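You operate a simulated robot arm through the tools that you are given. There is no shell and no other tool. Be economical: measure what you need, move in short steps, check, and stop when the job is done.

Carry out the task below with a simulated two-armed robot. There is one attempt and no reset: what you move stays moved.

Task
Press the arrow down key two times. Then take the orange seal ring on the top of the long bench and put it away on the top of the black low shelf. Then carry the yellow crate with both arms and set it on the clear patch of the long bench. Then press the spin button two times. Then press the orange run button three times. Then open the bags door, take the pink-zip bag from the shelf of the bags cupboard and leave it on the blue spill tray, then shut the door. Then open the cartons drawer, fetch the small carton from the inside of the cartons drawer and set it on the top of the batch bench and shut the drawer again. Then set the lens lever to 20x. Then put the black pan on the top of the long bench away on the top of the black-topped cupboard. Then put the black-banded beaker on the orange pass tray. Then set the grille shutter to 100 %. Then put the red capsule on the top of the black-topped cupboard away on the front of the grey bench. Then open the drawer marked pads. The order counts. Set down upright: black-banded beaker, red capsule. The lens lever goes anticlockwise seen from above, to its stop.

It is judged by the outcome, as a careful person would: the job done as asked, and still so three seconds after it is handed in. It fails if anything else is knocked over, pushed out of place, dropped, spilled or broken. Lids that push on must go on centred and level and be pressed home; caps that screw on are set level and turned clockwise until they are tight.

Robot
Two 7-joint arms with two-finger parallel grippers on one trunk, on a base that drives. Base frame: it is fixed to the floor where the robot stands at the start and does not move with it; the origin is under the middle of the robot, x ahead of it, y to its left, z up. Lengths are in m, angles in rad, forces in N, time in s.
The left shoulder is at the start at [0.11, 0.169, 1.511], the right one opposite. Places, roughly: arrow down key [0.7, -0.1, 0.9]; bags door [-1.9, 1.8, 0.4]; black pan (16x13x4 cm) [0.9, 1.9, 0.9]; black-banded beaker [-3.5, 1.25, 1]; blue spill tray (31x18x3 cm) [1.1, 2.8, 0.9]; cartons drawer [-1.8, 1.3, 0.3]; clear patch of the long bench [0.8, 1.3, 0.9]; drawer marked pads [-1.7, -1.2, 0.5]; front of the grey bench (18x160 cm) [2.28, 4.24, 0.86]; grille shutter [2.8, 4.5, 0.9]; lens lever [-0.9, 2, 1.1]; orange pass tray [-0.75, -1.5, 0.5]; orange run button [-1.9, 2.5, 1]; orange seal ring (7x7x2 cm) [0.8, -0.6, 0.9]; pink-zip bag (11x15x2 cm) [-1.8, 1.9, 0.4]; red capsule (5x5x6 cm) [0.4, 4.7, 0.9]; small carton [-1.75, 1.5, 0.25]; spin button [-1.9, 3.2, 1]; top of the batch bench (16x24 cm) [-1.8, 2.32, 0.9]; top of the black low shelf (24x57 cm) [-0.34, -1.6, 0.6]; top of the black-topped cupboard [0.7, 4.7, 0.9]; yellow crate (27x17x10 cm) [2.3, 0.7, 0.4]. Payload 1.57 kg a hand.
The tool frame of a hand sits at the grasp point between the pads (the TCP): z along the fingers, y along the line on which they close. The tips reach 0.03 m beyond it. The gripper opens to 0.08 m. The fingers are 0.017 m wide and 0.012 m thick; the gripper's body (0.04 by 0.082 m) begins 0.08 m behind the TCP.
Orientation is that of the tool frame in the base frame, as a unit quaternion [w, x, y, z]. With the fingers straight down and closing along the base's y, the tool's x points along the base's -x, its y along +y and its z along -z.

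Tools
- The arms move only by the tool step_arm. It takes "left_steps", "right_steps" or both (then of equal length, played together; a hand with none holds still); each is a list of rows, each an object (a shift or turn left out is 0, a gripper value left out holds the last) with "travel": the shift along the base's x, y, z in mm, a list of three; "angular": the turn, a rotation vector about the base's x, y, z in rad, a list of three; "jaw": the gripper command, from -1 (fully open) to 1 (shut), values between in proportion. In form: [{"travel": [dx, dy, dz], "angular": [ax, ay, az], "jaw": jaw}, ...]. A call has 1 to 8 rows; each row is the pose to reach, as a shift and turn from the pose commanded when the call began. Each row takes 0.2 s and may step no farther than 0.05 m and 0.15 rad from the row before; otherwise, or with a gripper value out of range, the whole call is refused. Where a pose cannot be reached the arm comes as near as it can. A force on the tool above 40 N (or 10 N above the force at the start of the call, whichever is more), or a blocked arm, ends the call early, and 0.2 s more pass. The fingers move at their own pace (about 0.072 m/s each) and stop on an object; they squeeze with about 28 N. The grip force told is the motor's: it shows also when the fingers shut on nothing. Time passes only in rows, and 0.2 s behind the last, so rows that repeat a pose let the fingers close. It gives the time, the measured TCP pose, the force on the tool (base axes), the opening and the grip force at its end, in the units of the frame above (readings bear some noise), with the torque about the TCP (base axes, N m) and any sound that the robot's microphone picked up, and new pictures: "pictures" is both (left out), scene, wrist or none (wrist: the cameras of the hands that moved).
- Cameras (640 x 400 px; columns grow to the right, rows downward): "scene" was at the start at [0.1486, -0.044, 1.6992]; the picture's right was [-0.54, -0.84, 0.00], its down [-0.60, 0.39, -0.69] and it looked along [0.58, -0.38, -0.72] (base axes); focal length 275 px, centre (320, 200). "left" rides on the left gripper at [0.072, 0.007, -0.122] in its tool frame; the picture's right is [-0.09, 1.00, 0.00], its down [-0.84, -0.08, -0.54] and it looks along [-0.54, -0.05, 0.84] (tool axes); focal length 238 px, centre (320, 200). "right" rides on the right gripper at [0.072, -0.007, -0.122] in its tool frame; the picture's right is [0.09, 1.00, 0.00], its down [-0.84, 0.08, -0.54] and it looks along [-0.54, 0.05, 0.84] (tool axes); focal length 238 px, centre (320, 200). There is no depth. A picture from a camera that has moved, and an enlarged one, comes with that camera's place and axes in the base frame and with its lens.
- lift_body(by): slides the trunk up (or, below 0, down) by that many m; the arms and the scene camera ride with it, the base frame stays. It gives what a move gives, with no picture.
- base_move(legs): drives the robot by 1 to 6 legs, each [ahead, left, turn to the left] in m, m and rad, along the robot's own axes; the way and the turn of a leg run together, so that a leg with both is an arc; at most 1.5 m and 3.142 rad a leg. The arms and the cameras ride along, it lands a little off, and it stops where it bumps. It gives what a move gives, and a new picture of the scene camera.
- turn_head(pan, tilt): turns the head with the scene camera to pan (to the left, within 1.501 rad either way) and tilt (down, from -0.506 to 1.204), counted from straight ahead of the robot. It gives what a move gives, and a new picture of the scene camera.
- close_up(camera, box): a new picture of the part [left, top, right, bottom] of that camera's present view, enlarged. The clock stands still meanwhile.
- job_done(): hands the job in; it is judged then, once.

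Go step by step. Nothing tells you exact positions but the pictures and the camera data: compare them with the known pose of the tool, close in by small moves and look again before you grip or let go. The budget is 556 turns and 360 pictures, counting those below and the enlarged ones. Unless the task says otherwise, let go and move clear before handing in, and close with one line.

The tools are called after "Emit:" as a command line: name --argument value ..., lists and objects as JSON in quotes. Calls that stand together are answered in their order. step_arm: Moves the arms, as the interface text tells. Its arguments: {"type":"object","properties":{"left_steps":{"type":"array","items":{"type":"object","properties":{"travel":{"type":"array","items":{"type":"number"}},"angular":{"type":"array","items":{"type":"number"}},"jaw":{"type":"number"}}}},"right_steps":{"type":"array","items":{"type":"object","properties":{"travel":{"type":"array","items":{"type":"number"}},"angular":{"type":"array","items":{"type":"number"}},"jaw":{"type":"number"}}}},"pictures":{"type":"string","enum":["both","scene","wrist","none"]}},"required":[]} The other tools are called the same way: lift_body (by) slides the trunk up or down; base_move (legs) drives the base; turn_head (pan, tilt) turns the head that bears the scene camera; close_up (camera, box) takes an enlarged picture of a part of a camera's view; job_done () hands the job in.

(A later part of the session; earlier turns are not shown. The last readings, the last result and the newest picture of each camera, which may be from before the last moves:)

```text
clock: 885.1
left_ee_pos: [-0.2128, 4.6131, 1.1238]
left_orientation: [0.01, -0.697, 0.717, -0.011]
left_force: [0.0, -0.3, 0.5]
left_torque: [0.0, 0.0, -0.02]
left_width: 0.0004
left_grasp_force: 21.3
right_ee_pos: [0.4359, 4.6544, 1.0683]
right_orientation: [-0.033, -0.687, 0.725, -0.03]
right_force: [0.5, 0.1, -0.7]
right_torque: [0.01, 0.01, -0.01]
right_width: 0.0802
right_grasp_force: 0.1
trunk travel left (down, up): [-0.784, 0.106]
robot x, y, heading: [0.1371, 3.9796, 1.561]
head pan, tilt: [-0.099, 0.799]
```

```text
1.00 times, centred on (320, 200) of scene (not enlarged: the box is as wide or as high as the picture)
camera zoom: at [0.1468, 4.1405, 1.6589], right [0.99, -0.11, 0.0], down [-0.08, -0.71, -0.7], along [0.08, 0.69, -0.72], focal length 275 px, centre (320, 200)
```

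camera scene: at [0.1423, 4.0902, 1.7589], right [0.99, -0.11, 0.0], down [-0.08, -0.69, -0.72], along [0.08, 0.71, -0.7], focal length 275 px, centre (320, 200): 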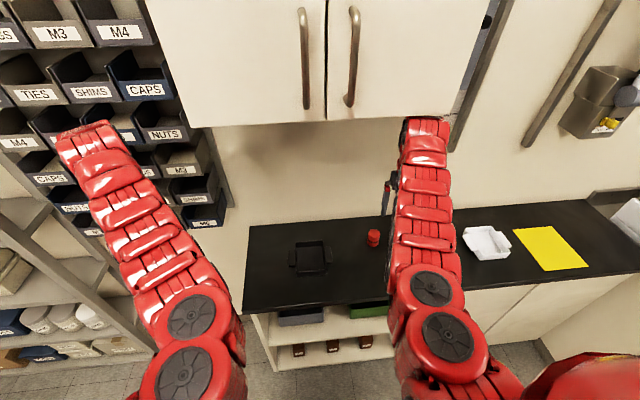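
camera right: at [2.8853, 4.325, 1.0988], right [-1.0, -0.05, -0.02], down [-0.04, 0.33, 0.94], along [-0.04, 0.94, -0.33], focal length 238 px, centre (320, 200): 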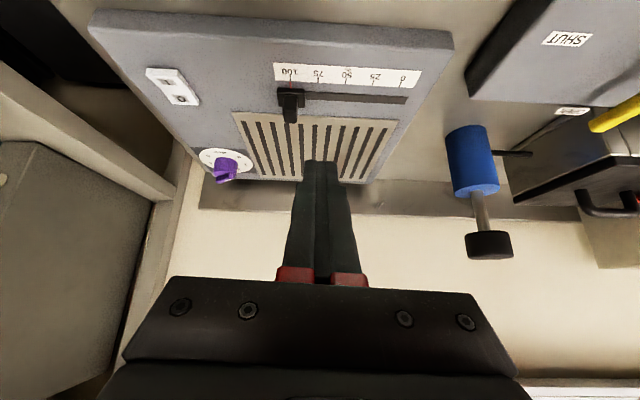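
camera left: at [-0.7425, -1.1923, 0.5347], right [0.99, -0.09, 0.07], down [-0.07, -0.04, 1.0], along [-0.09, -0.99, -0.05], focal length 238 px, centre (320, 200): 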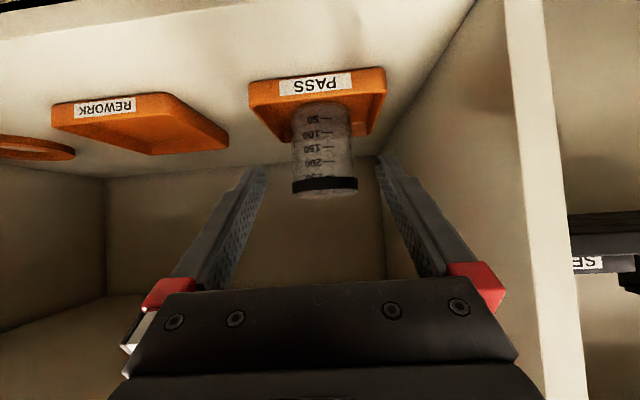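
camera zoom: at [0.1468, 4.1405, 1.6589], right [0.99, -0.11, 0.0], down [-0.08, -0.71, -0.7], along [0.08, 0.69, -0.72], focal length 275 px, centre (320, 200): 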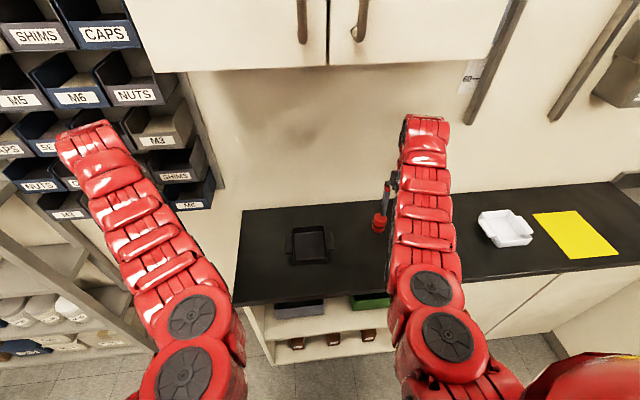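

Cleared. Capsule at about [0.415, 4.706]. I centre over it, upright, and look again.

Emit:
step_arm --right_steps '[{"travel": [-10, 25, 0], "angular": [0.045, 0, 0]}, {"travel": [-20, 50, -10], "angular": [0.089, 0, 0]}, {"travel": [-20, 50, -30], "angular": [0.089, 0, 0]}, {"travel": [-20, 50, -50], "angular": [0.089, 0, 0]}]' --pictures "wrist"

```text
clock: 886.1
left_ee_pos: [-0.2146, 4.613, 1.1229]
left_orientation: [0.011, -0.696, 0.718, -0.011]
left_force: [0.5, -0.3, -0.1]
left_torque: [0.0, -0.01, 0.01]
left_width: 0.0
left_grasp_force: 21.4
right_ee_pos: [0.4152, 4.6902, 1.0204]
right_orientation: [-0.001, -0.687, 0.726, 0.003]
right_force: [-0.3, -0.1, -0.1]
right_torque: [0.01, -0.04, 0.04]
right_width: 0.0801
right_grasp_force: 0.1
right hand out of reach, approached as far as the arm can: row 2, 3, 4
trunk travel left (down, up): [-0.784, 0.106]
robot x, y, heading: [0.1392, 3.9754, 1.562]
head pan, tilt: [-0.099, 0.799]
camera right: at [0.4168, 4.6187, 1.1424], right [-1.0, -0.04, 0.01], down [-0.03, 0.84, 0.54], along [-0.03, 0.54, -0.84], focal length 238 px, centre (320, 200)
```

right: 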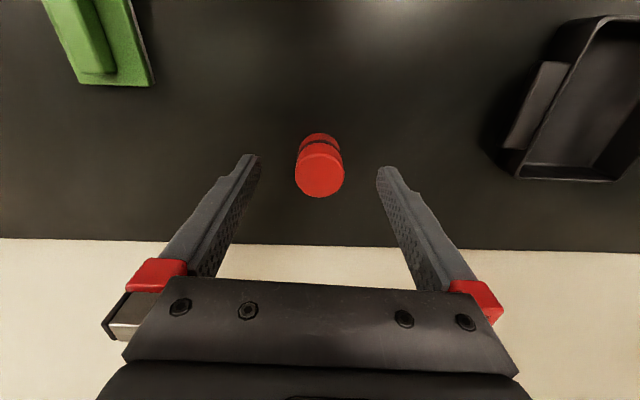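

Emit:
base_move --legs '[[0.03, 0, 0.01]]'

Emit:
step_arm --right_steps '[{"travel": [-6, -4, -20]}, {"travel": [-6, -4, -45]}, {"travel": [-6, -4, -70]}, {"travel": [-6, -4, -82]}]' --pictures "wrist"

```text
clock: 887.0
left_ee_pos: [-0.22, 4.635, 1.126]
left_orientation: [0.013, -0.7, 0.714, -0.009]
left_force: [-0.5, -0.1, -0.3]
left_torque: [0.03, 0.0, 0.04]
left_width: 0.0001
left_grasp_force: 21.2
right_ee_pos: [0.4102, 4.7191, 1.0226]
right_orientation: [0.001, -0.692, 0.722, 0.006]
right_force: [0.4, -0.2, 0.2]
right_torque: [0.04, -0.01, -0.01]
right_width: 0.0799
right_grasp_force: 0.1
trunk travel left (down, up): [-0.784, 0.106]
robot x, y, heading: [0.1374, 4.0098, 1.57]
head pan, tilt: [-0.099, 0.799]
camera scene: at [0.1458, 4.1629, 1.6597], right [1.0, -0.1, 0.0], down [-0.07, -0.71, -0.7], along [0.07, 0.7, -0.71], focal length 275 px, centre (320, 200)
```

scene: 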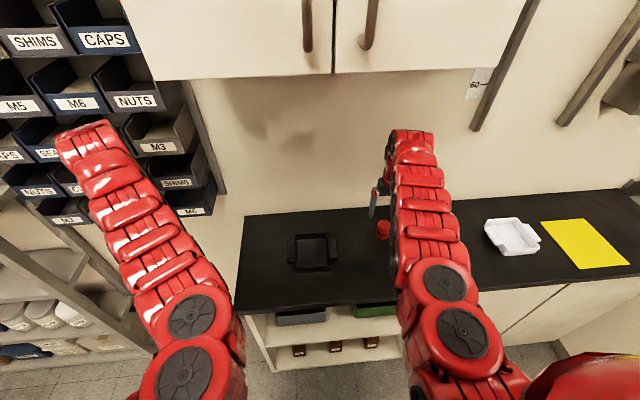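

```text
clock: 888.0
left_ee_pos: [-0.22, 4.6385, 1.1224]
left_orientation: [0.011, -0.7, 0.714, -0.01]
left_force: [0.4, 0.3, 0.5]
left_torque: [0.01, -0.03, 0.01]
left_width: 0.0001
left_grasp_force: 21.0
right_ee_pos: [0.4019, 4.7132, 0.947]
right_orientation: [0.0, -0.691, 0.722, 0.003]
right_force: [-0.1, 0.0, 0.4]
right_torque: [0.0, 0.0, -0.01]
right_width: 0.0801
right_grasp_force: 0.0
right hand out of reach, approached as far as the arm can: row 3, 4
trunk travel left (down, up): [-0.784, 0.106]
robot x, y, heading: [0.1393, 4.0082, 1.574]
head pan, tilt: [-0.099, 0.799]
camera right: at [0.4046, 4.6409, 1.0681], right [-1.0, -0.05, 0.01], down [-0.04, 0.84, 0.55], along [-0.03, 0.54, -0.84], focal length 238 px, centre (320, 200)
```

right: 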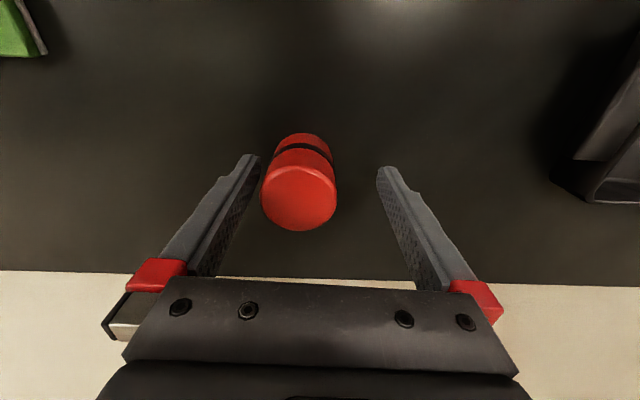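

I shift 11 mm to centre and close on the capsule.

Emit:
step_arm --right_steps '[{"travel": [6, 2, -3]}, {"travel": [11, 2, -6]}, {"travel": [11, 2, -6], "jaw": 0}, {"travel": [11, 2, -6], "jaw": 1}, {"travel": [11, 2, -6], "jaw": 1}]' --pictures "wrist"

```text
clock: 889.2
left_ee_pos: [-0.2184, 4.6381, 1.1233]
left_orientation: [0.011, -0.7, 0.714, -0.012]
left_force: [0.0, 0.2, -0.6]
left_torque: [-0.02, 0.02, 0.01]
left_width: 0.0
left_grasp_force: 21.0
right_ee_pos: [0.411, 4.7106, 0.9397]
right_orientation: [-0.001, -0.692, 0.722, 0.003]
right_force: [-0.2, -0.6, 0.5]
right_torque: [-0.03, 0.01, -0.03]
right_width: 0.0424
right_grasp_force: 28.1
right hand out of reach, approached as far as the arm can: row 1, 2, 3, 4, 5
trunk travel left (down, up): [-0.784, 0.106]
robot x, y, heading: [0.1393, 4.0081, 1.574]
head pan, tilt: [-0.099, 0.799]
camera right: at [0.4147, 4.6384, 1.0626], right [-1.0, -0.05, 0.01], down [-0.04, 0.84, 0.54], along [-0.03, 0.54, -0.84], focal length 238 px, centre (320, 200)
```

right: 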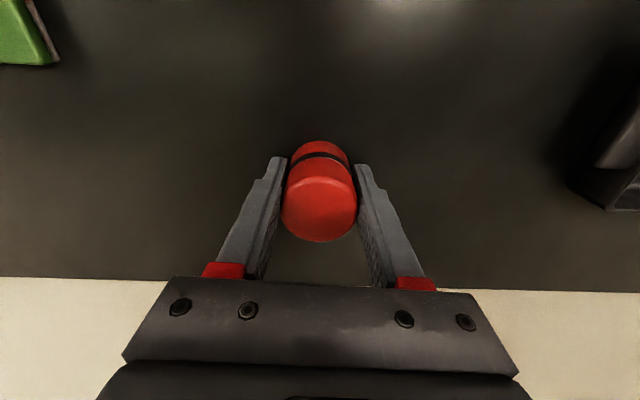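

Capsule held. I lift it, back away, raise the trunk and carry it to the grey bench.

Emit:
step_arm --right_steps '[{"travel": [0, 0, 20]}, {"travel": [0, -10, 50]}, {"travel": [0, -30, 80]}, {"travel": [0, -55, 100]}]' --pictures "none"

Emit:
base_move --legs '[[-0.45, 0, 0]]'

Emit:
lift_body --by 0.1

Emit:
base_move --legs '[[0, -1.0, 0], [0, -0.81, 0]]'

Emit:
turn_head --pan -0.1 --tilt 0.95

```text
clock: 890.2
left_ee_pos: [-0.2205, 4.6379, 1.1239]
left_orientation: [0.012, -0.7, 0.714, -0.011]
left_force: [-0.4, -0.6, 0.5]
left_torque: [-0.01, -0.01, 0.01]
left_width: 0.0
left_grasp_force: 21.5
right_ee_pos: [0.4114, 4.6545, 1.0414]
right_orientation: [-0.001, -0.691, 0.723, 0.004]
right_force: [0.3, -0.1, 0.0]
right_torque: [-0.01, -0.03, 0.01]
right_width: 0.0422
right_grasp_force: 27.7
trunk travel left (down, up): [-0.784, 0.106]
robot x, y, heading: [0.1337, 4.015, 1.572]
head pan, tilt: [-0.099, 0.799]
```

```text
clock: 892.9
left_ee_pos: [-0.2196, 4.1926, 1.1228]
left_orientation: [0.012, -0.7, 0.714, -0.012]
left_force: [0.1, -0.1, -0.3]
left_torque: [-0.01, 0.0, 0.01]
left_width: 0.0
left_grasp_force: 21.4
right_ee_pos: [0.412, 4.2099, 1.0403]
right_orientation: [-0.002, -0.692, 0.722, 0.003]
right_force: [-0.3, -0.1, -1.1]
right_torque: [0.0, 0.01, -0.06]
right_width: 0.0417
right_grasp_force: 28.1
trunk travel left (down, up): [-0.784, 0.106]
robot x, y, heading: [0.1371, 3.5651, 1.568]
head pan, tilt: [-0.099, 0.799]
camera scene: at [0.1453, 3.7237, 1.6588], right [1.0, -0.1, 0.0], down [-0.07, -0.71, -0.7], along [0.07, 0.69, -0.72], focal length 275 px, centre (320, 200)
```

scene: 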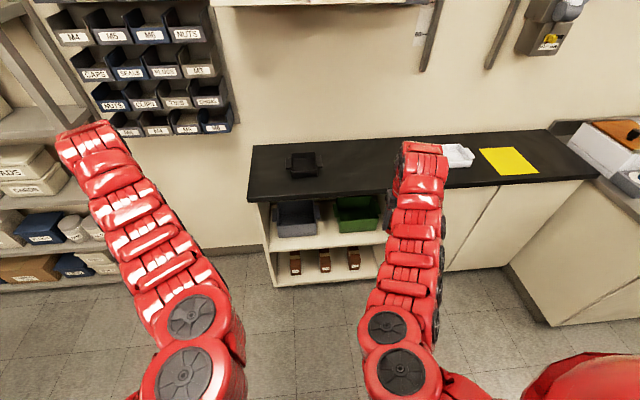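

```text
clock: 894.2
left_ee_pos: [-0.2191, 4.192, 1.2243]
left_orientation: [0.011, -0.7, 0.714, -0.011]
left_force: [0.5, 0.9, -0.6]
left_torque: [-0.02, -0.06, 0.02]
left_width: 0.0
left_grasp_force: 21.3
right_ee_pos: [0.4111, 4.2081, 1.1408]
right_orientation: [-0.001, -0.692, 0.722, 0.003]
right_force: [-1.4, -0.2, -0.1]
right_torque: [-0.04, -0.03, -0.02]
right_width: 0.0419
right_grasp_force: 27.7
trunk travel left (down, up): [-0.884, 0.006]
robot x, y, heading: [0.1369, 3.5607, 1.571]
head pan, tilt: [-0.099, 0.799]
```

```text
clock: 903.3
left_ee_pos: [1.5872, 4.1922, 1.2241]
left_orientation: [0.01, -0.701, 0.713, -0.012]
left_force: [0.3, -0.7, -0.5]
left_torque: [-0.01, 0.01, -0.01]
left_width: 0.0001
left_grasp_force: 21.1
right_ee_pos: [2.2182, 4.2101, 1.1415]
right_orientation: [-0.002, -0.692, 0.722, 0.003]
right_force: [-0.6, 0.2, -1.0]
right_torque: [-0.02, 0.01, -0.01]
right_width: 0.0416
right_grasp_force: 28.1
trunk travel left (down, up): [-0.884, 0.006]
robot x, y, heading: [1.9462, 3.5638, 1.573]
head pan, tilt: [-0.099, 0.799]
camera scene: at [1.9523, 3.7245, 1.7589], right [1.0, -0.1, 0.0], down [-0.07, -0.71, -0.7], along [0.07, 0.69, -0.72], focal length 275 px, centre (320, 200)
```

scene: 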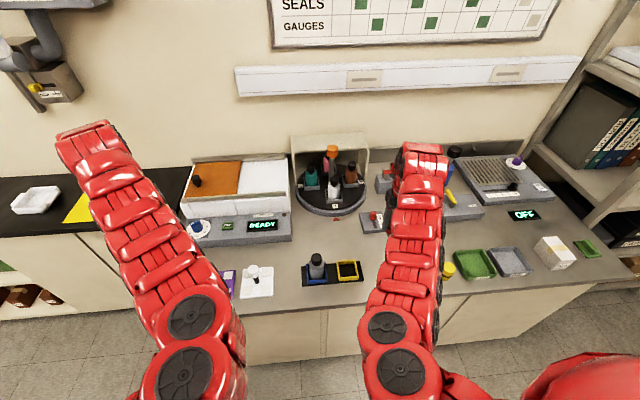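

```text
clock: 904.0
left_ee_pos: [1.5879, 4.1932, 1.224]
left_orientation: [0.011, -0.701, 0.713, -0.011]
left_force: [0.1, 0.7, 0.4]
left_torque: [0.01, 0.02, -0.03]
left_width: 0.0
left_grasp_force: 21.6
right_ee_pos: [2.2188, 4.2114, 1.1407]
right_orientation: [-0.002, -0.692, 0.722, 0.003]
right_force: [1.5, -0.1, -0.9]
right_torque: [0.01, 0.01, -0.03]
right_width: 0.0414
right_grasp_force: 28.0
trunk travel left (down, up): [-0.884, 0.006]
robot x, y, heading: [1.9418, 3.5655, 1.575]
head pan, tilt: [-0.099, 0.949]
camera scene: at [1.9527, 3.7166, 1.7474], right [1.0, -0.1, 0.0], down [-0.08, -0.81, -0.58], along [0.06, 0.58, -0.81], focal length 275 px, centre (320, 200)
```

scene: 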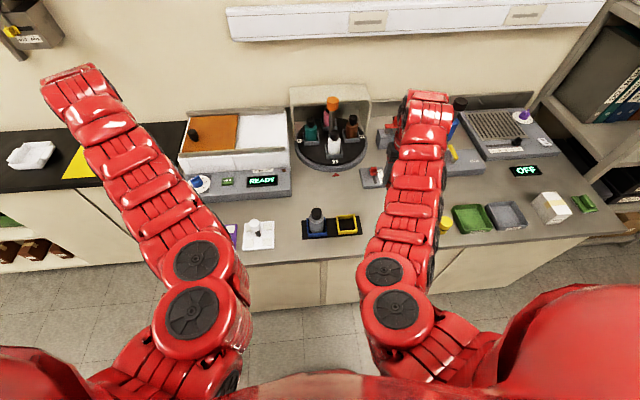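

Between the blue stand and the teal jar. I check with the wrist camera while lowering partway.

Emit:
step_arm --right_steps '[{"travel": [10, -8, -40]}, {"travel": [20, -12, -80]}, {"travel": [20, -12, -120]}, {"travel": [20, -12, -155]}]' --pictures "wrist"

```text
clock: 905.0
left_ee_pos: [1.5882, 4.1945, 1.2232]
left_orientation: [0.011, -0.701, 0.713, -0.011]
left_force: [0.1, -0.1, -1.2]
left_torque: [0.01, 0.0, 0.04]
left_width: 0.0
left_grasp_force: 21.1
right_ee_pos: [2.2392, 4.2001, 0.984]
right_orientation: [-0.002, -0.692, 0.722, 0.003]
right_force: [0.6, 0.0, -1.9]
right_torque: [0.01, 0.02, -0.03]
right_width: 0.0412
right_grasp_force: 28.3
trunk travel left (down, up): [-0.884, 0.006]
robot x, y, heading: [1.9421, 3.5637, 1.575]
head pan, tilt: [-0.099, 0.949]
camera right: at [2.2421, 4.1278, 1.1068], right [-1.0, -0.05, 0.01], down [-0.04, 0.84, 0.54], along [-0.03, 0.54, -0.84], focal length 238 px, centre (320, 200)
```

right: 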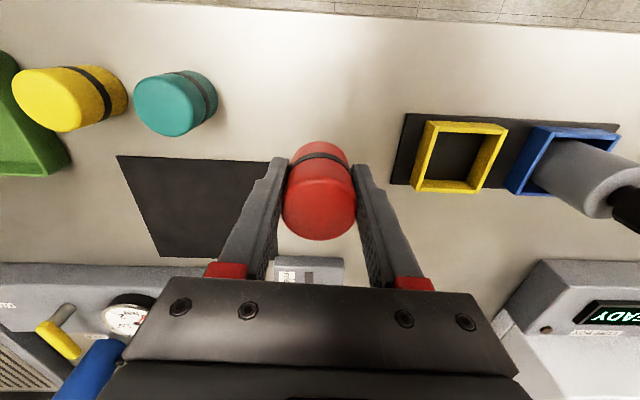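

Clear spot. I lower the rest of the way.

Emit:
step_arm --right_steps '[{"travel": [0, 0, -30]}, {"travel": [0, 0, -55]}, {"travel": [0, 0, -65]}, {"travel": [0, 0, -70]}, {"travel": [0, 0, -74]}, {"travel": [0, 0, -78]}]' --pictures "none"

```text
clock: 906.4
left_ee_pos: [1.5881, 4.1929, 1.2227]
left_orientation: [0.011, -0.7, 0.713, -0.011]
left_force: [-0.4, 0.3, -0.4]
left_torque: [0.02, 0.01, -0.01]
left_width: 0.0
left_grasp_force: 21.6
right_ee_pos: [2.2376, 4.1994, 0.9065]
right_orientation: [-0.001, -0.692, 0.722, 0.003]
right_force: [-0.1, 0.4, -0.9]
right_torque: [-0.03, 0.01, 0.02]
right_width: 0.0413
right_grasp_force: 27.3
trunk travel left (down, up): [-0.884, 0.006]
robot x, y, heading: [1.9425, 3.5612, 1.573]
head pan, tilt: [-0.099, 0.949]
```

Emit:
step_arm --right_steps '[{"travel": [0, 0, -3]}, {"travel": [0, 0, -6]}, {"travel": [0, 0, -9]}, {"travel": [0, 0, -12]}, {"travel": [0, 0, -15]}, {"travel": [0, 0, -18]}]' --pictures "none"

```text
clock: 907.8
left_ee_pos: [1.5868, 4.1909, 1.2243]
left_orientation: [0.012, -0.7, 0.714, -0.011]
left_force: [0.8, 0.5, -0.7]
left_torque: [-0.02, 0.03, 0.0]
left_width: 0.0
left_grasp_force: 21.6
right_ee_pos: [2.2372, 4.1968, 0.89]
right_orientation: [0.0, -0.693, 0.721, 0.004]
right_force: [1.9, 2.5, 18.1]
right_torque: [0.0, -0.28, 0.03]
right_width: 0.0413
right_grasp_force: 28.2
trunk travel left (down, up): [-0.884, 0.006]
robot x, y, heading: [1.942, 3.5659, 1.573]
head pan, tilt: [-0.099, 0.949]
```

The capsule stands on the bench (18 N). I open and lift away.

Emit:
step_arm --right_steps '[{"travel": [0, 0, 2], "jaw": 0.3}, {"travel": [0, 0, 2], "jaw": -0.3}, {"travel": [0, 0, 2], "jaw": -1}, {"travel": [0, 0, 25], "jaw": -1}, {"travel": [0, 0, 65], "jaw": -1}, {"travel": [0, 0, 110], "jaw": -1}, {"travel": [0, 0, 155], "jaw": -1}, {"travel": [0, 0, 200], "jaw": -1}]' --pictures "wrist"

```text
clock: 909.6
left_ee_pos: [1.5867, 4.1919, 1.2236]
left_orientation: [0.011, -0.701, 0.713, -0.011]
left_force: [0.5, -0.1, -0.1]
left_torque: [0.0, -0.03, -0.01]
left_width: 0.0
left_grasp_force: 21.1
right_ee_pos: [2.2384, 4.1978, 1.0558]
right_orientation: [-0.002, -0.693, 0.721, 0.003]
right_force: [-0.3, 0.4, -0.4]
right_torque: [0.0, -0.03, -0.04]
right_width: 0.0801
right_grasp_force: 0.1
right hand out of reach, approached as far as the arm can: row 8
trunk travel left (down, up): [-0.884, 0.006]
robot x, y, heading: [1.9425, 3.5646, 1.573]
head pan, tilt: [-0.099, 0.949]
camera right: at [2.2417, 4.1267, 1.1778], right [-1.0, -0.05, 0.01], down [-0.04, 0.84, 0.54], along [-0.03, 0.54, -0.84], focal length 238 px, centre (320, 200)
```

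right: 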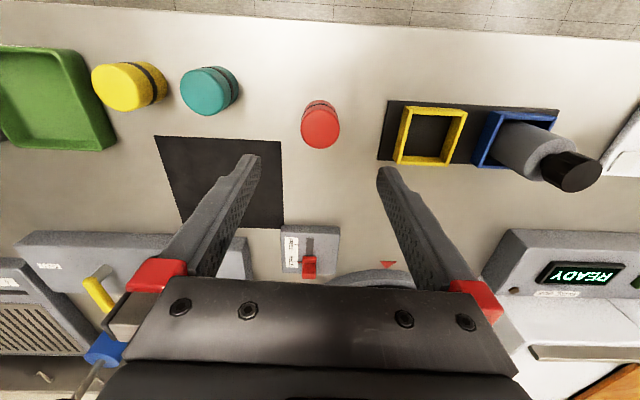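

The capsule stands upright on the front strip. Last task: the PADS drawer. I return along the corridor and back down the main aisle.

Emit:
base_move --legs '[[0, 1.0, 0], [0.02, 0.97, 0], [-1.4, 0, 0], [-1.4, 0, 0], [-1.15, 0, 0]]'

Emit:
base_move --legs '[[0, 1.45, 0], [0, 0, 1.571], [0, 0, 1.571]]'

Emit:
turn_head --pan 0.0 --tilt 0.75

```text
clock: 938.2
left_ee_pos: [-0.3285, 0.211, 1.222]
left_orientation: [-0.011, 0.715, -0.699, 0.01]
left_force: [0.0, -0.2, -0.7]
left_torque: [0.01, 0.01, -0.02]
left_width: 0.0
left_grasp_force: 21.8
right_ee_pos: [0.3223, 0.2429, 1.0551]
right_orientation: [-0.002, -0.706, 0.708, 0.003]
right_force: [0.5, -0.2, 0.0]
right_torque: [0.02, 0.01, -0.01]
right_width: 0.0797
right_grasp_force: 0.1
trunk travel left (down, up): [-0.884, 0.006]
robot x, y, heading: [0.0526, -0.4036, 1.614]
head pan, tilt: [-0.099, 0.949]
camera scene: at [0.0559, -0.2506, 1.7473], right [1.0, -0.06, 0.0], down [-0.05, -0.81, -0.58], along [0.03, 0.58, -0.81], focal length 275 px, centre (320, 200)
```

scene: 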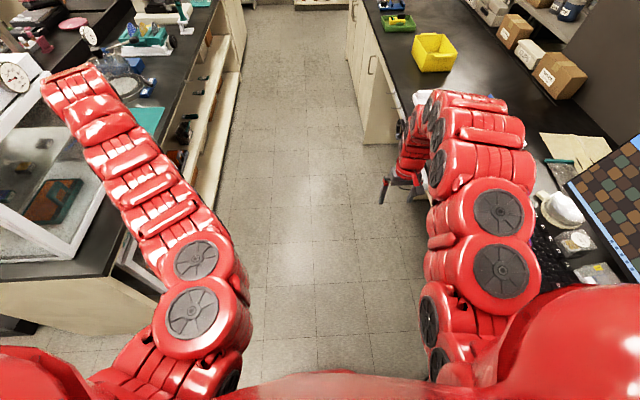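

```text
clock: 941.1
left_ee_pos: [-0.6913, 0.1964, 1.223]
left_orientation: [0.015, -0.706, 0.708, -0.019]
left_force: [16.0, 9.7, -4.4]
left_torque: [-1.13, 1.81, -0.57]
left_width: 0.0001
left_grasp_force: 20.9
right_ee_pos: [-0.0517, 0.2246, 1.0574]
right_orientation: [0.0, -0.707, 0.708, 0.002]
right_force: [-0.7, -0.3, 1.3]
right_torque: [0.02, -0.04, 0.03]
right_width: 0.08
right_grasp_force: 0.1
trunk travel left (down, up): [-0.884, 0.006]
robot x, y, heading: [-0.317, -0.4177, 1.612]
head pan, tilt: [-0.099, 0.949]
stopped in leg 1: the force on the tool passed its limit at 126 N (the readings are from after the stop); the commanded pose is now the measured one
camera scene: at [-0.3205, -0.2684, 1.7476], right [1.0, -0.06, 0.0], down [-0.05, -0.81, -0.58], along [0.04, 0.58, -0.81], focal length 275 px, centre (320, 200)
```

scene: 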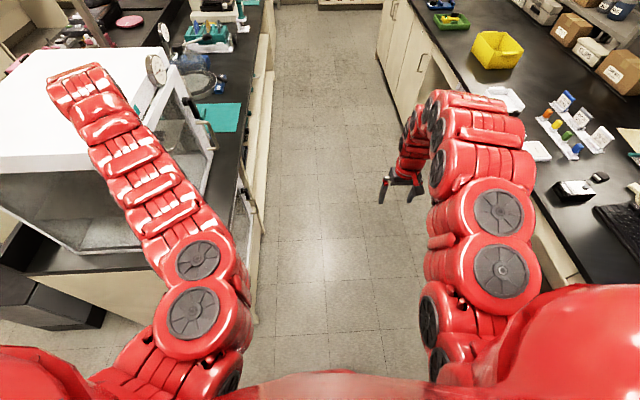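

```text
clock: 941.8
left_ee_pos: [-0.6909, 0.1957, 1.2233]
left_orientation: [-0.012, 0.711, -0.703, 0.017]
left_force: [5.9, 2.3, -0.7]
left_torque: [-0.24, 0.62, -0.21]
left_width: 0.0
left_grasp_force: 21.2
right_ee_pos: [-0.0482, 0.2274, 1.0551]
right_orientation: [0.002, 0.707, -0.707, -0.002]
right_force: [-0.4, 0.3, 0.1]
right_torque: [-0.01, 0.0, 0.0]
right_width: 0.0798
right_grasp_force: 0.0
trunk travel left (down, up): [-0.884, 0.006]
robot x, y, heading: [-0.3198, -0.4177, 1.61]
head pan, tilt: [0.0, 0.75]
camera scene: at [-0.3222, -0.2551, 1.7628], right [1.0, 0.04, 0.0], down [0.03, -0.68, -0.73], along [-0.03, 0.73, -0.68], focal length 275 px, centre (320, 200)
```

scene: 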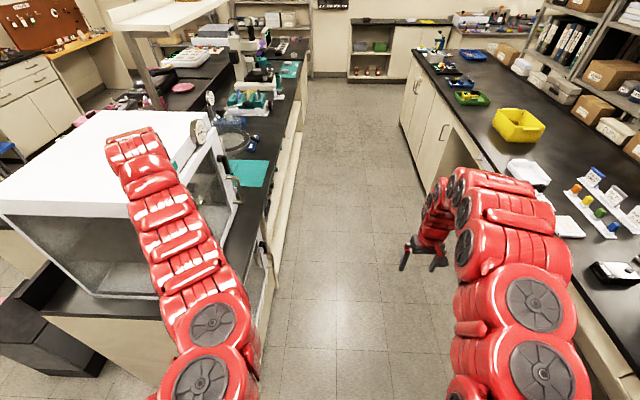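

The left hand bumped the side of the drying cabinet. I move off it, back up further south, and then go west.

Emit:
base_move --legs '[[0, -0.12, -0.04], [-0.42, 0, 0]]'

Emit:
close_up --camera "scene" --box '[0, 60, 320, 260]'

```text
clock: 945.2
left_ee_pos: [-0.5468, -0.2052, 1.2218]
left_orientation: [0.012, -0.696, 0.718, -0.019]
left_force: [-0.3, 0.4, 0.2]
left_torque: [-0.01, -0.05, 0.04]
left_width: 0.0
left_grasp_force: 21.3
right_ee_pos: [0.0974, -0.2017, 1.0545]
right_orientation: [-0.001, -0.691, 0.723, 0.003]
right_force: [0.7, 0.1, -0.5]
right_torque: [-0.03, 0.03, 0.0]
right_width: 0.0802
right_grasp_force: 0.0
trunk travel left (down, up): [-0.884, 0.006]
robot x, y, heading: [-0.1999, -0.8384, 1.568]
head pan, tilt: [0.0, 0.75]
camera scene: at [-0.1972, -0.6722, 1.7627], right [1.0, 0.0, 0.0], down [0.0, -0.68, -0.73], along [0.0, 0.73, -0.68], focal length 275 px, centre (320, 200)
```

scene: 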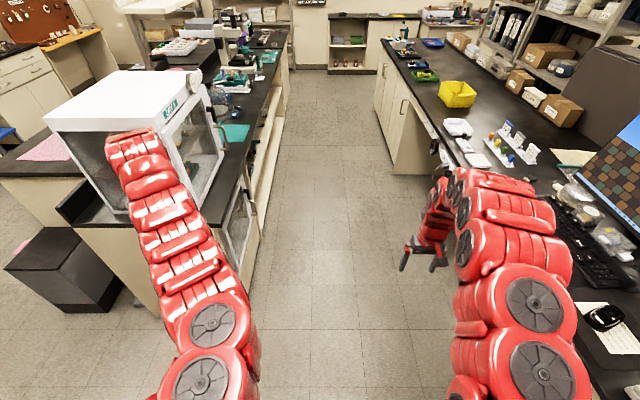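

```text
2.00 times, centred on (160, 160) of scene
camera zoom: at [-0.1972, -0.6722, 1.7627], right [1.0, 0.0, 0.0], down [0.0, -0.68, -0.73], along [0.0, 0.73, -0.68], focal length 549 px, centre (640, 280)
```

zoom: 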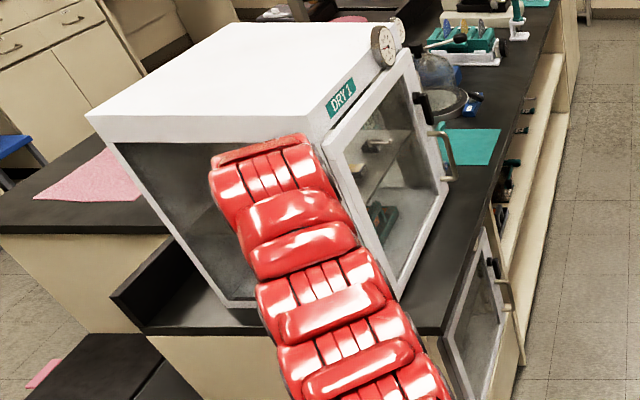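

The cabinet looks undisturbed. I turn to face west here, drive along the south aisle, and then turn to face the south bench.

Emit:
base_move --legs '[[0.22, 0, 0], [0, 0, 1.571], [1.3, 0, 0], [0, 0, 1.571]]'

Emit:
turn_head --pan 0.0 --tilt 0.75

```text
clock: 960.7
left_ee_pos: [-1.1487, -1.2312, 1.2221]
left_orientation: [-0.018, 0.715, 0.699, -0.014]
left_force: [-0.6, 0.9, -0.5]
left_torque: [-0.03, 0.0, 0.0]
left_width: 0.0
left_grasp_force: 21.4
right_ee_pos: [-1.7936, -1.2409, 1.0558]
right_orientation: [0.003, 0.719, 0.695, 0.002]
right_force: [0.1, 0.3, -0.5]
right_torque: [0.0, 0.01, 0.01]
right_width: 0.08
right_grasp_force: 0.0
trunk travel left (down, up): [-0.884, 0.006]
robot x, y, heading: [-1.5048, -0.6035, -1.561]
head pan, tilt: [0.0, 0.75]
camera scene: at [-1.5009, -0.7681, 1.7629], right [-1.0, -0.01, 0.0], down [-0.01, 0.68, -0.73], along [0.01, -0.73, -0.68], focal length 275 px, centre (320, 200)
```

scene: 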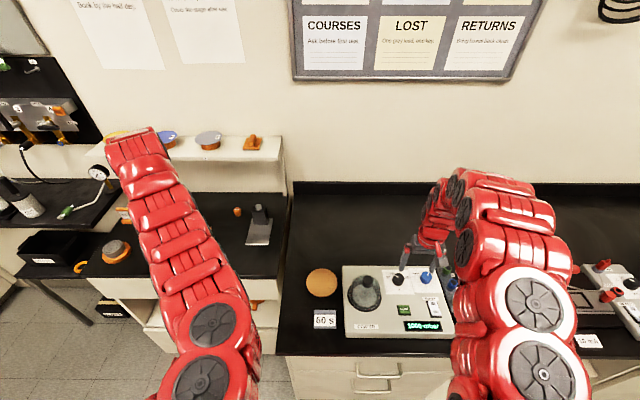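

```text
clock: 961.3
left_ee_pos: [-1.1494, -1.2304, 1.223]
left_orientation: [-0.019, 0.715, 0.699, -0.012]
left_force: [-0.6, 0.1, -0.5]
left_torque: [0.0, 0.0, 0.01]
left_width: 0.0
left_grasp_force: 21.7
right_ee_pos: [-1.7919, -1.2412, 1.0554]
right_orientation: [0.004, 0.719, 0.695, 0.002]
right_force: [0.1, 0.5, -0.1]
right_torque: [0.0, 0.01, 0.0]
right_width: 0.0801
right_grasp_force: 0.1
trunk travel left (down, up): [-0.884, 0.006]
robot x, y, heading: [-1.4998, -0.6055, -1.564]
head pan, tilt: [0.0, 0.75]
camera scene: at [-1.5007, -0.7682, 1.7629], right [-1.0, -0.01, 0.0], down [-0.01, 0.68, -0.73], along [0.01, -0.73, -0.68], focal length 275 px, centre (320, 200)
```

scene: 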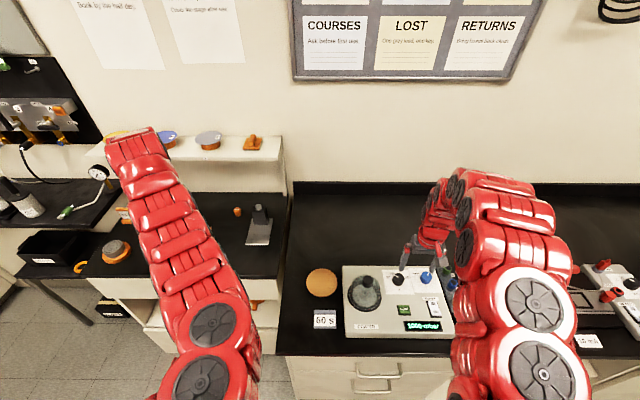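

Emit:
step_arm --right_steps '[{"travel": [0, 0, 40]}, {"travel": [0, 0, 80]}, {"travel": [0, 0, 120]}]' --pictures "none"

Emit:
base_move --legs '[[-0.4, 0, 0]]'

Emit:
lift_body --by -0.4

Emit:
turn_head --pan -0.1 --tilt 0.6

Emit:
close_up --camera "scene" --box '[220, 180, 540, 380]'

```text
clock: 962.1
left_ee_pos: [-1.1527, -1.231, 1.223]
left_orientation: [-0.017, 0.716, 0.698, -0.011]
left_force: [-0.1, -0.3, -0.4]
left_torque: [-0.01, -0.05, -0.01]
left_width: 0.0001
left_grasp_force: 21.5
right_ee_pos: [-1.7956, -1.2391, 1.1759]
right_orientation: [0.004, 0.72, 0.694, 0.001]
right_force: [-0.2, -0.2, 0.2]
right_torque: [0.02, -0.01, 0.02]
right_width: 0.0799
right_grasp_force: 0.1
trunk travel left (down, up): [-0.884, 0.006]
robot x, y, heading: [-1.5041, -0.6011, -1.56]
head pan, tilt: [0.0, 0.75]
```

```text
clock: 964.6
left_ee_pos: [-1.1509, -0.8301, 1.2211]
left_orientation: [-0.019, 0.713, 0.7, -0.011]
left_force: [-0.6, 0.0, -0.6]
left_torque: [0.01, -0.04, 0.04]
left_width: 0.0
left_grasp_force: 21.4
right_ee_pos: [-1.7928, -0.8427, 1.176]
right_orientation: [0.003, 0.717, 0.697, 0.001]
right_force: [-0.6, 0.4, -0.4]
right_torque: [0.02, -0.01, -0.01]
right_width: 0.0798
right_grasp_force: 0.1
trunk travel left (down, up): [-0.884, 0.006]
robot x, y, heading: [-1.5075, -0.2005, -1.559]
head pan, tilt: [0.0, 0.75]
camera scene: at [-1.5044, -0.3686, 1.7627], right [-1.0, -0.01, 0.0], down [-0.01, 0.68, -0.73], along [0.01, -0.73, -0.68], focal length 275 px, centre (320, 200)
```

scene: 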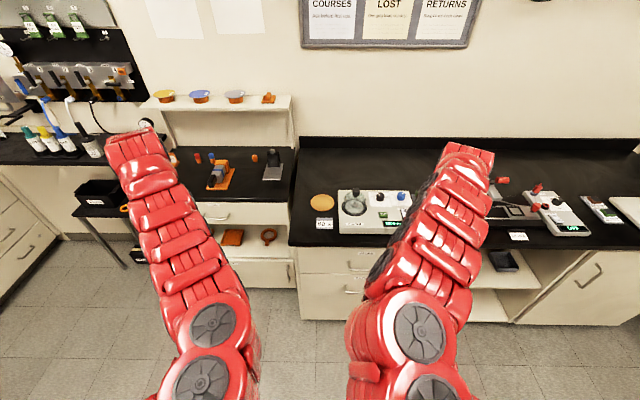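

```text
clock: 968.5
left_ee_pos: [-1.1514, -0.8282, 0.8219]
left_orientation: [-0.018, 0.713, 0.701, -0.012]
left_force: [0.8, 1.1, 0.0]
left_torque: [0.0, 0.01, 0.0]
left_width: 0.0001
left_grasp_force: 21.3
right_ee_pos: [-1.7922, -0.8409, 0.7758]
right_orientation: [0.004, 0.718, 0.696, 0.001]
right_force: [-0.5, -0.4, 0.1]
right_torque: [0.02, 0.0, -0.01]
right_width: 0.08
right_grasp_force: 0.1
trunk travel left (down, up): [-0.484, 0.406]
robot x, y, heading: [-1.5047, -0.202, -1.555]
head pan, tilt: [0.0, 0.75]
```

```text
clock: 969.2
left_ee_pos: [-1.1511, -0.8272, 0.8224]
left_orientation: [-0.018, 0.713, 0.701, -0.012]
left_force: [1.3, 0.8, 0.3]
left_torque: [0.01, -0.05, -0.03]
left_width: 0.0
left_grasp_force: 21.4
right_ee_pos: [-1.7936, -0.8418, 0.7747]
right_orientation: [0.004, 0.717, 0.697, 0.001]
right_force: [-0.8, 0.5, 0.6]
right_torque: [-0.04, 0.01, -0.03]
right_width: 0.0803
right_grasp_force: 0.0
trunk travel left (down, up): [-0.484, 0.406]
robot x, y, heading: [-1.5028, -0.2001, -1.557]
head pan, tilt: [-0.099, 0.6]
camera scene: at [-1.5131, -0.3721, 1.3757], right [-1.0, 0.09, 0.0], down [0.05, 0.56, -0.82], along [-0.07, -0.82, -0.57], focal length 275 px, centre (320, 200)
```

scene: 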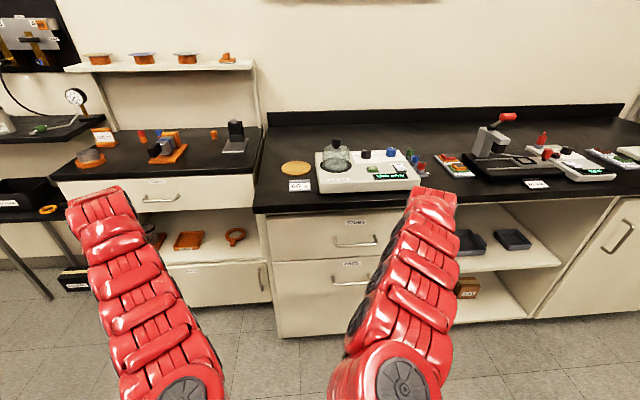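

```text
2.00 times, centred on (380, 280) of scene
camera zoom: at [-1.5131, -0.3721, 1.3757], right [-1.0, 0.09, 0.0], down [0.05, 0.56, -0.82], along [-0.07, -0.82, -0.57], focal length 549 px, centre (200, 40)
```

zoom: 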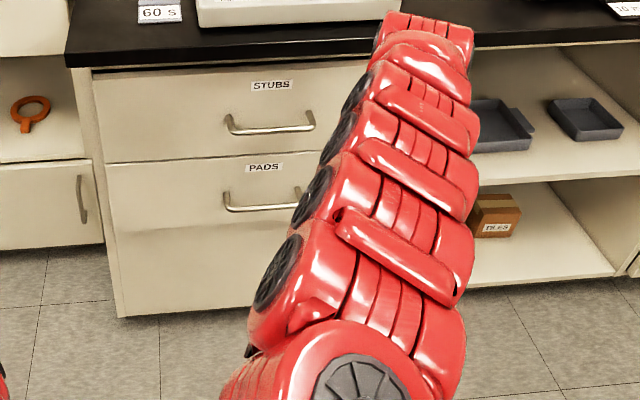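

The PADS drawer is the second one; its bar handle is at about [-1.69, -1.01, 0.567]. I turn the right hand forward with vertical closing.

Emit:
step_arm --right_steps '[{"travel": [7, 3, -10], "angular": [-0.086, -0.086, -0.086]}, {"travel": [14, 6, -20], "angular": [-0.172, -0.172, -0.172]}, {"travel": [21, 9, -30], "angular": [-0.258, -0.258, -0.258]}, {"travel": [28, 12, -40], "angular": [-0.344, -0.344, -0.344]}, {"travel": [35, 15, -50], "angular": [-0.43, -0.43, -0.43]}, {"travel": [42, 18, -60], "angular": [-0.516, -0.516, -0.516]}, {"travel": [49, 20, -70], "angular": [-0.602, -0.602, -0.602]}]' --pictures "none"

Emit:
step_arm --right_steps '[{"travel": [7, 0, -10], "angular": [-0.086, -0.086, -0.086], "jaw": -0.5}, {"travel": [14, 0, -20], "angular": [-0.172, -0.172, -0.172]}, {"travel": [21, 0, -30], "angular": [-0.258, -0.258, -0.258]}, {"travel": [28, 0, -40], "angular": [-0.344, -0.344, -0.344]}, {"travel": [35, 0, -50], "angular": [-0.43, -0.43, -0.43]}, {"travel": [42, 0, -60], "angular": [-0.516, -0.516, -0.516]}, {"travel": [49, 0, -70], "angular": [-0.602, -0.602, -0.602]}]' --pictures "wrist"

```text
clock: 970.8
left_ee_pos: [-1.1508, -0.8292, 0.8228]
left_orientation: [-0.018, 0.714, 0.7, -0.012]
left_force: [-1.0, 0.4, 0.3]
left_torque: [0.01, -0.01, -0.01]
left_width: 0.0
left_grasp_force: 21.6
right_ee_pos: [-1.7912, -0.9079, 0.6797]
right_orientation: [0.409, 0.822, 0.398, 0.007]
right_force: [-0.9, -0.4, -0.3]
right_torque: [0.0, -0.03, 0.03]
right_width: 0.0799
right_grasp_force: 0.1
right hand out of reach, approached as far as the arm can: row 1, 2, 3, 4, 5, 6, 7
trunk travel left (down, up): [-0.484, 0.406]
robot x, y, heading: [-1.5107, -0.2058, -1.553]
head pan, tilt: [-0.099, 0.6]
```

```text
clock: 972.4
left_ee_pos: [-1.1498, -0.8295, 0.8208]
left_orientation: [-0.018, 0.713, 0.701, -0.011]
left_force: [0.5, 0.1, 0.6]
left_torque: [-0.01, -0.01, -0.02]
left_width: 0.0001
left_grasp_force: 20.9
right_ee_pos: [-1.7561, -0.9172, 0.6061]
right_orientation: [0.704, 0.71, -0.002, 0.016]
right_force: [1.3, 0.9, 0.0]
right_torque: [-0.06, -0.04, -0.11]
right_width: 0.0597
right_grasp_force: 0.1
right hand out of reach, approached as far as the arm can: row 1, 2, 3, 4, 7
trunk travel left (down, up): [-0.484, 0.406]
robot x, y, heading: [-1.5045, -0.2045, -1.554]
head pan, tilt: [-0.099, 0.6]
camera right: at [-1.688, -0.7934, 0.6019], right [0.07, 0.0, 1.0], down [-0.85, 0.53, 0.06], along [-0.52, -0.85, 0.03], focal length 238 px, centre (320, 200)
```

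right: 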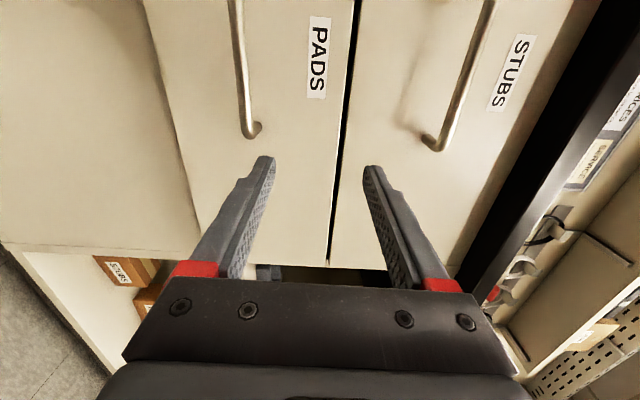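

PADS handle: z 0.54, x −1.75…−1.63. I align height and position.

Emit:
lift_body --by -0.065

Emit:
step_arm --right_steps '[{"travel": [25, 0, 0]}, {"travel": [50, 0, 0]}, {"travel": [68, 0, 0]}]' --pictures "wrist"

```text
clock: 973.4
left_ee_pos: [-1.1506, -0.8276, 0.7575]
left_orientation: [-0.017, 0.713, 0.701, -0.013]
left_force: [1.1, -0.3, 0.8]
left_torque: [-0.02, -0.01, -0.04]
left_width: 0.0
left_grasp_force: 21.6
right_ee_pos: [-1.7571, -0.9169, 0.5423]
right_orientation: [0.706, 0.708, -0.002, 0.013]
right_force: [0.4, -0.2, -0.3]
right_torque: [0.01, -0.01, -0.01]
right_width: 0.0601
right_grasp_force: 0.0
trunk travel left (down, up): [-0.419, 0.471]
robot x, y, heading: [-1.5065, -0.2041, -1.557]
head pan, tilt: [-0.099, 0.6]
```

```text
clock: 974.2
left_ee_pos: [-1.1506, -0.8288, 0.7567]
left_orientation: [-0.019, 0.714, 0.7, -0.012]
left_force: [0.1, -0.9, -0.6]
left_torque: [0.01, 0.01, 0.03]
left_width: 0.0001
left_grasp_force: 21.4
right_ee_pos: [-1.7311, -0.9324, 0.5537]
right_orientation: [0.702, 0.711, 0.01, 0.023]
right_force: [0.7, 0.6, 0.3]
right_torque: [-0.02, -0.02, -0.03]
right_width: 0.06
right_grasp_force: 0.1
right hand out of reach, approached as far as the arm can: row 1, 2, 3
trunk travel left (down, up): [-0.419, 0.471]
robot x, y, heading: [-1.5082, -0.205, -1.554]
head pan, tilt: [-0.099, 0.6]
camera right: at [-1.6661, -0.8069, 0.5504], right [0.07, -0.01, 1.0], down [-0.86, 0.5, 0.07], along [-0.5, -0.87, 0.03], focal length 238 px, centre (320, 200)
```

right: 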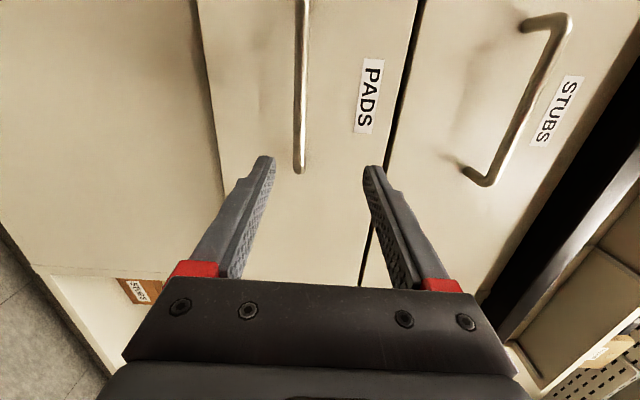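

Emit:
lift_body --by -0.015

Emit:
base_move --legs '[[0.035, 0.04, -0.01]]'

Emit:
close_up --camera "right" --box '[0, 0, 640, 400]'

```text
clock: 974.8
left_ee_pos: [-1.1509, -0.8283, 0.7429]
left_orientation: [-0.018, 0.713, 0.701, -0.013]
left_force: [-0.5, 0.4, -0.2]
left_torque: [-0.03, 0.01, 0.01]
left_width: 0.0001
left_grasp_force: 21.6
right_ee_pos: [-1.7307, -0.9323, 0.5387]
right_orientation: [0.702, 0.712, 0.01, 0.024]
right_force: [-1.8, -0.4, 0.4]
right_torque: [0.01, -0.02, 0.06]
right_width: 0.0601
right_grasp_force: 0.0
trunk travel left (down, up): [-0.404, 0.486]
robot x, y, heading: [-1.5095, -0.207, -1.559]
head pan, tilt: [-0.099, 0.6]
```

```text
clock: 975.8
left_ee_pos: [-1.116, -0.8665, 0.7416]
left_orientation: [-0.018, 0.716, 0.698, -0.013]
left_force: [0.6, -0.4, -0.2]
left_torque: [0.0, 0.01, -0.02]
left_width: 0.0
left_grasp_force: 21.4
right_ee_pos: [-1.6968, -0.9655, 0.5376]
right_orientation: [0.702, 0.712, 0.006, 0.022]
right_force: [0.5, -0.4, -0.5]
right_torque: [0.02, 0.02, -0.02]
right_width: 0.0599
right_grasp_force: 0.0
trunk travel left (down, up): [-0.404, 0.486]
robot x, y, heading: [-1.4677, -0.236, -1.571]
head pan, tilt: [-0.099, 0.6]
camera scene: at [-1.4731, -0.4072, 1.2956], right [-1.0, 0.1, 0.0], down [0.05, 0.56, -0.82], along [-0.08, -0.82, -0.57], focal length 275 px, centre (320, 200)
```

scene: 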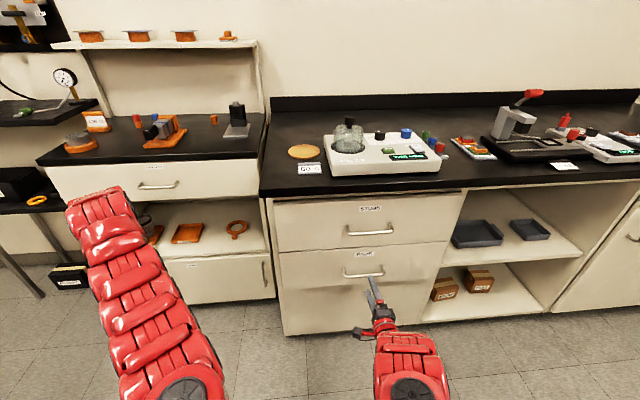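

```text
1.00 times, centred on (320, 200) of right (not enlarged: the box is as wide or as high as the picture)
camera zoom: at [-1.6314, -0.8397, 0.5346], right [0.07, -0.01, 1.0], down [-0.86, 0.51, 0.07], along [-0.51, -0.86, 0.03], focal length 238 px, centre (320, 200)
```

zoom: 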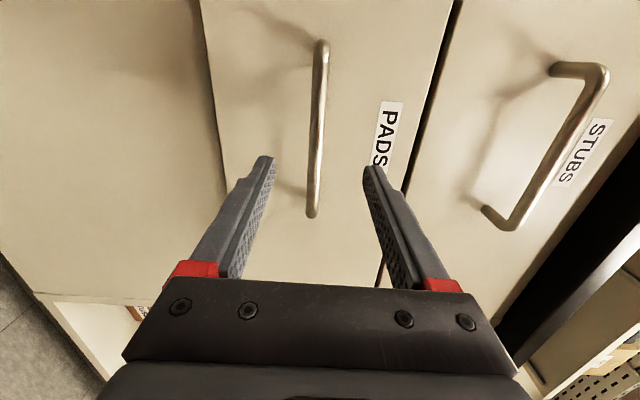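

Bar at y about -1.02, z 0.536, centred. I move in and grip.

Emit:
step_arm --right_steps '[{"travel": [0, -15, 0]}, {"travel": [0, -30, 0]}, {"travel": [0, -44, 0]}]' --pictures "none"

Emit:
step_arm --right_steps '[{"jaw": 0.2}, {"jaw": 1}, {"jaw": 1}, {"jaw": 1}]' --pictures "wrist"

```text
clock: 976.6
left_ee_pos: [-1.116, -0.8663, 0.7417]
left_orientation: [-0.018, 0.717, 0.697, -0.012]
left_force: [-1.2, -0.1, 0.1]
left_torque: [-0.01, 0.01, 0.01]
left_width: 0.0
left_grasp_force: 21.2
right_ee_pos: [-1.7049, -0.9984, 0.5243]
right_orientation: [0.69, 0.723, 0.015, 0.019]
right_force: [-0.7, 0.2, -0.1]
right_torque: [-0.01, 0.0, 0.02]
right_width: 0.0601
right_grasp_force: 0.1
right hand out of reach, approached as far as the arm can: row 2, 3
trunk travel left (down, up): [-0.404, 0.486]
robot x, y, heading: [-1.4664, -0.2388, -1.565]
head pan, tilt: [-0.099, 0.6]
```

```text
clock: 977.5
left_ee_pos: [-1.1168, -0.864, 0.7441]
left_orientation: [-0.017, 0.717, 0.697, -0.013]
left_force: [-0.4, 0.4, 0.3]
left_torque: [0.02, -0.04, -0.02]
left_width: 0.0
left_grasp_force: 21.1
right_ee_pos: [-1.7078, -0.9953, 0.5302]
right_orientation: [0.696, 0.718, 0.016, 0.016]
right_force: [2.7, 39.0, 14.7]
right_torque: [-0.56, 0.08, -0.18]
right_width: 0.0
right_grasp_force: 21.8
trunk travel left (down, up): [-0.404, 0.486]
robot x, y, heading: [-1.4641, -0.234, -1.566]
head pan, tilt: [-0.099, 0.6]
stopped in row 4 (right hand): the force on the tool passed its limit at 48 N (the readings are from after the stop); the commanded pose is now the measured one
camera right: at [-1.6422, -0.8699, 0.5279], right [0.09, -0.03, 1.0], down [-0.86, 0.5, 0.09], along [-0.5, -0.87, 0.02], focal length 238 px, centre (320, 200)
```

right: 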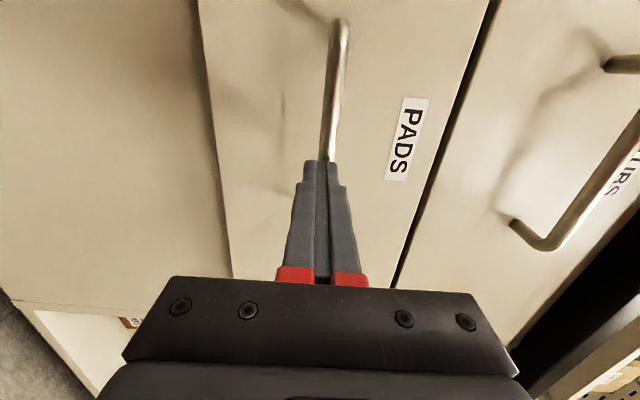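

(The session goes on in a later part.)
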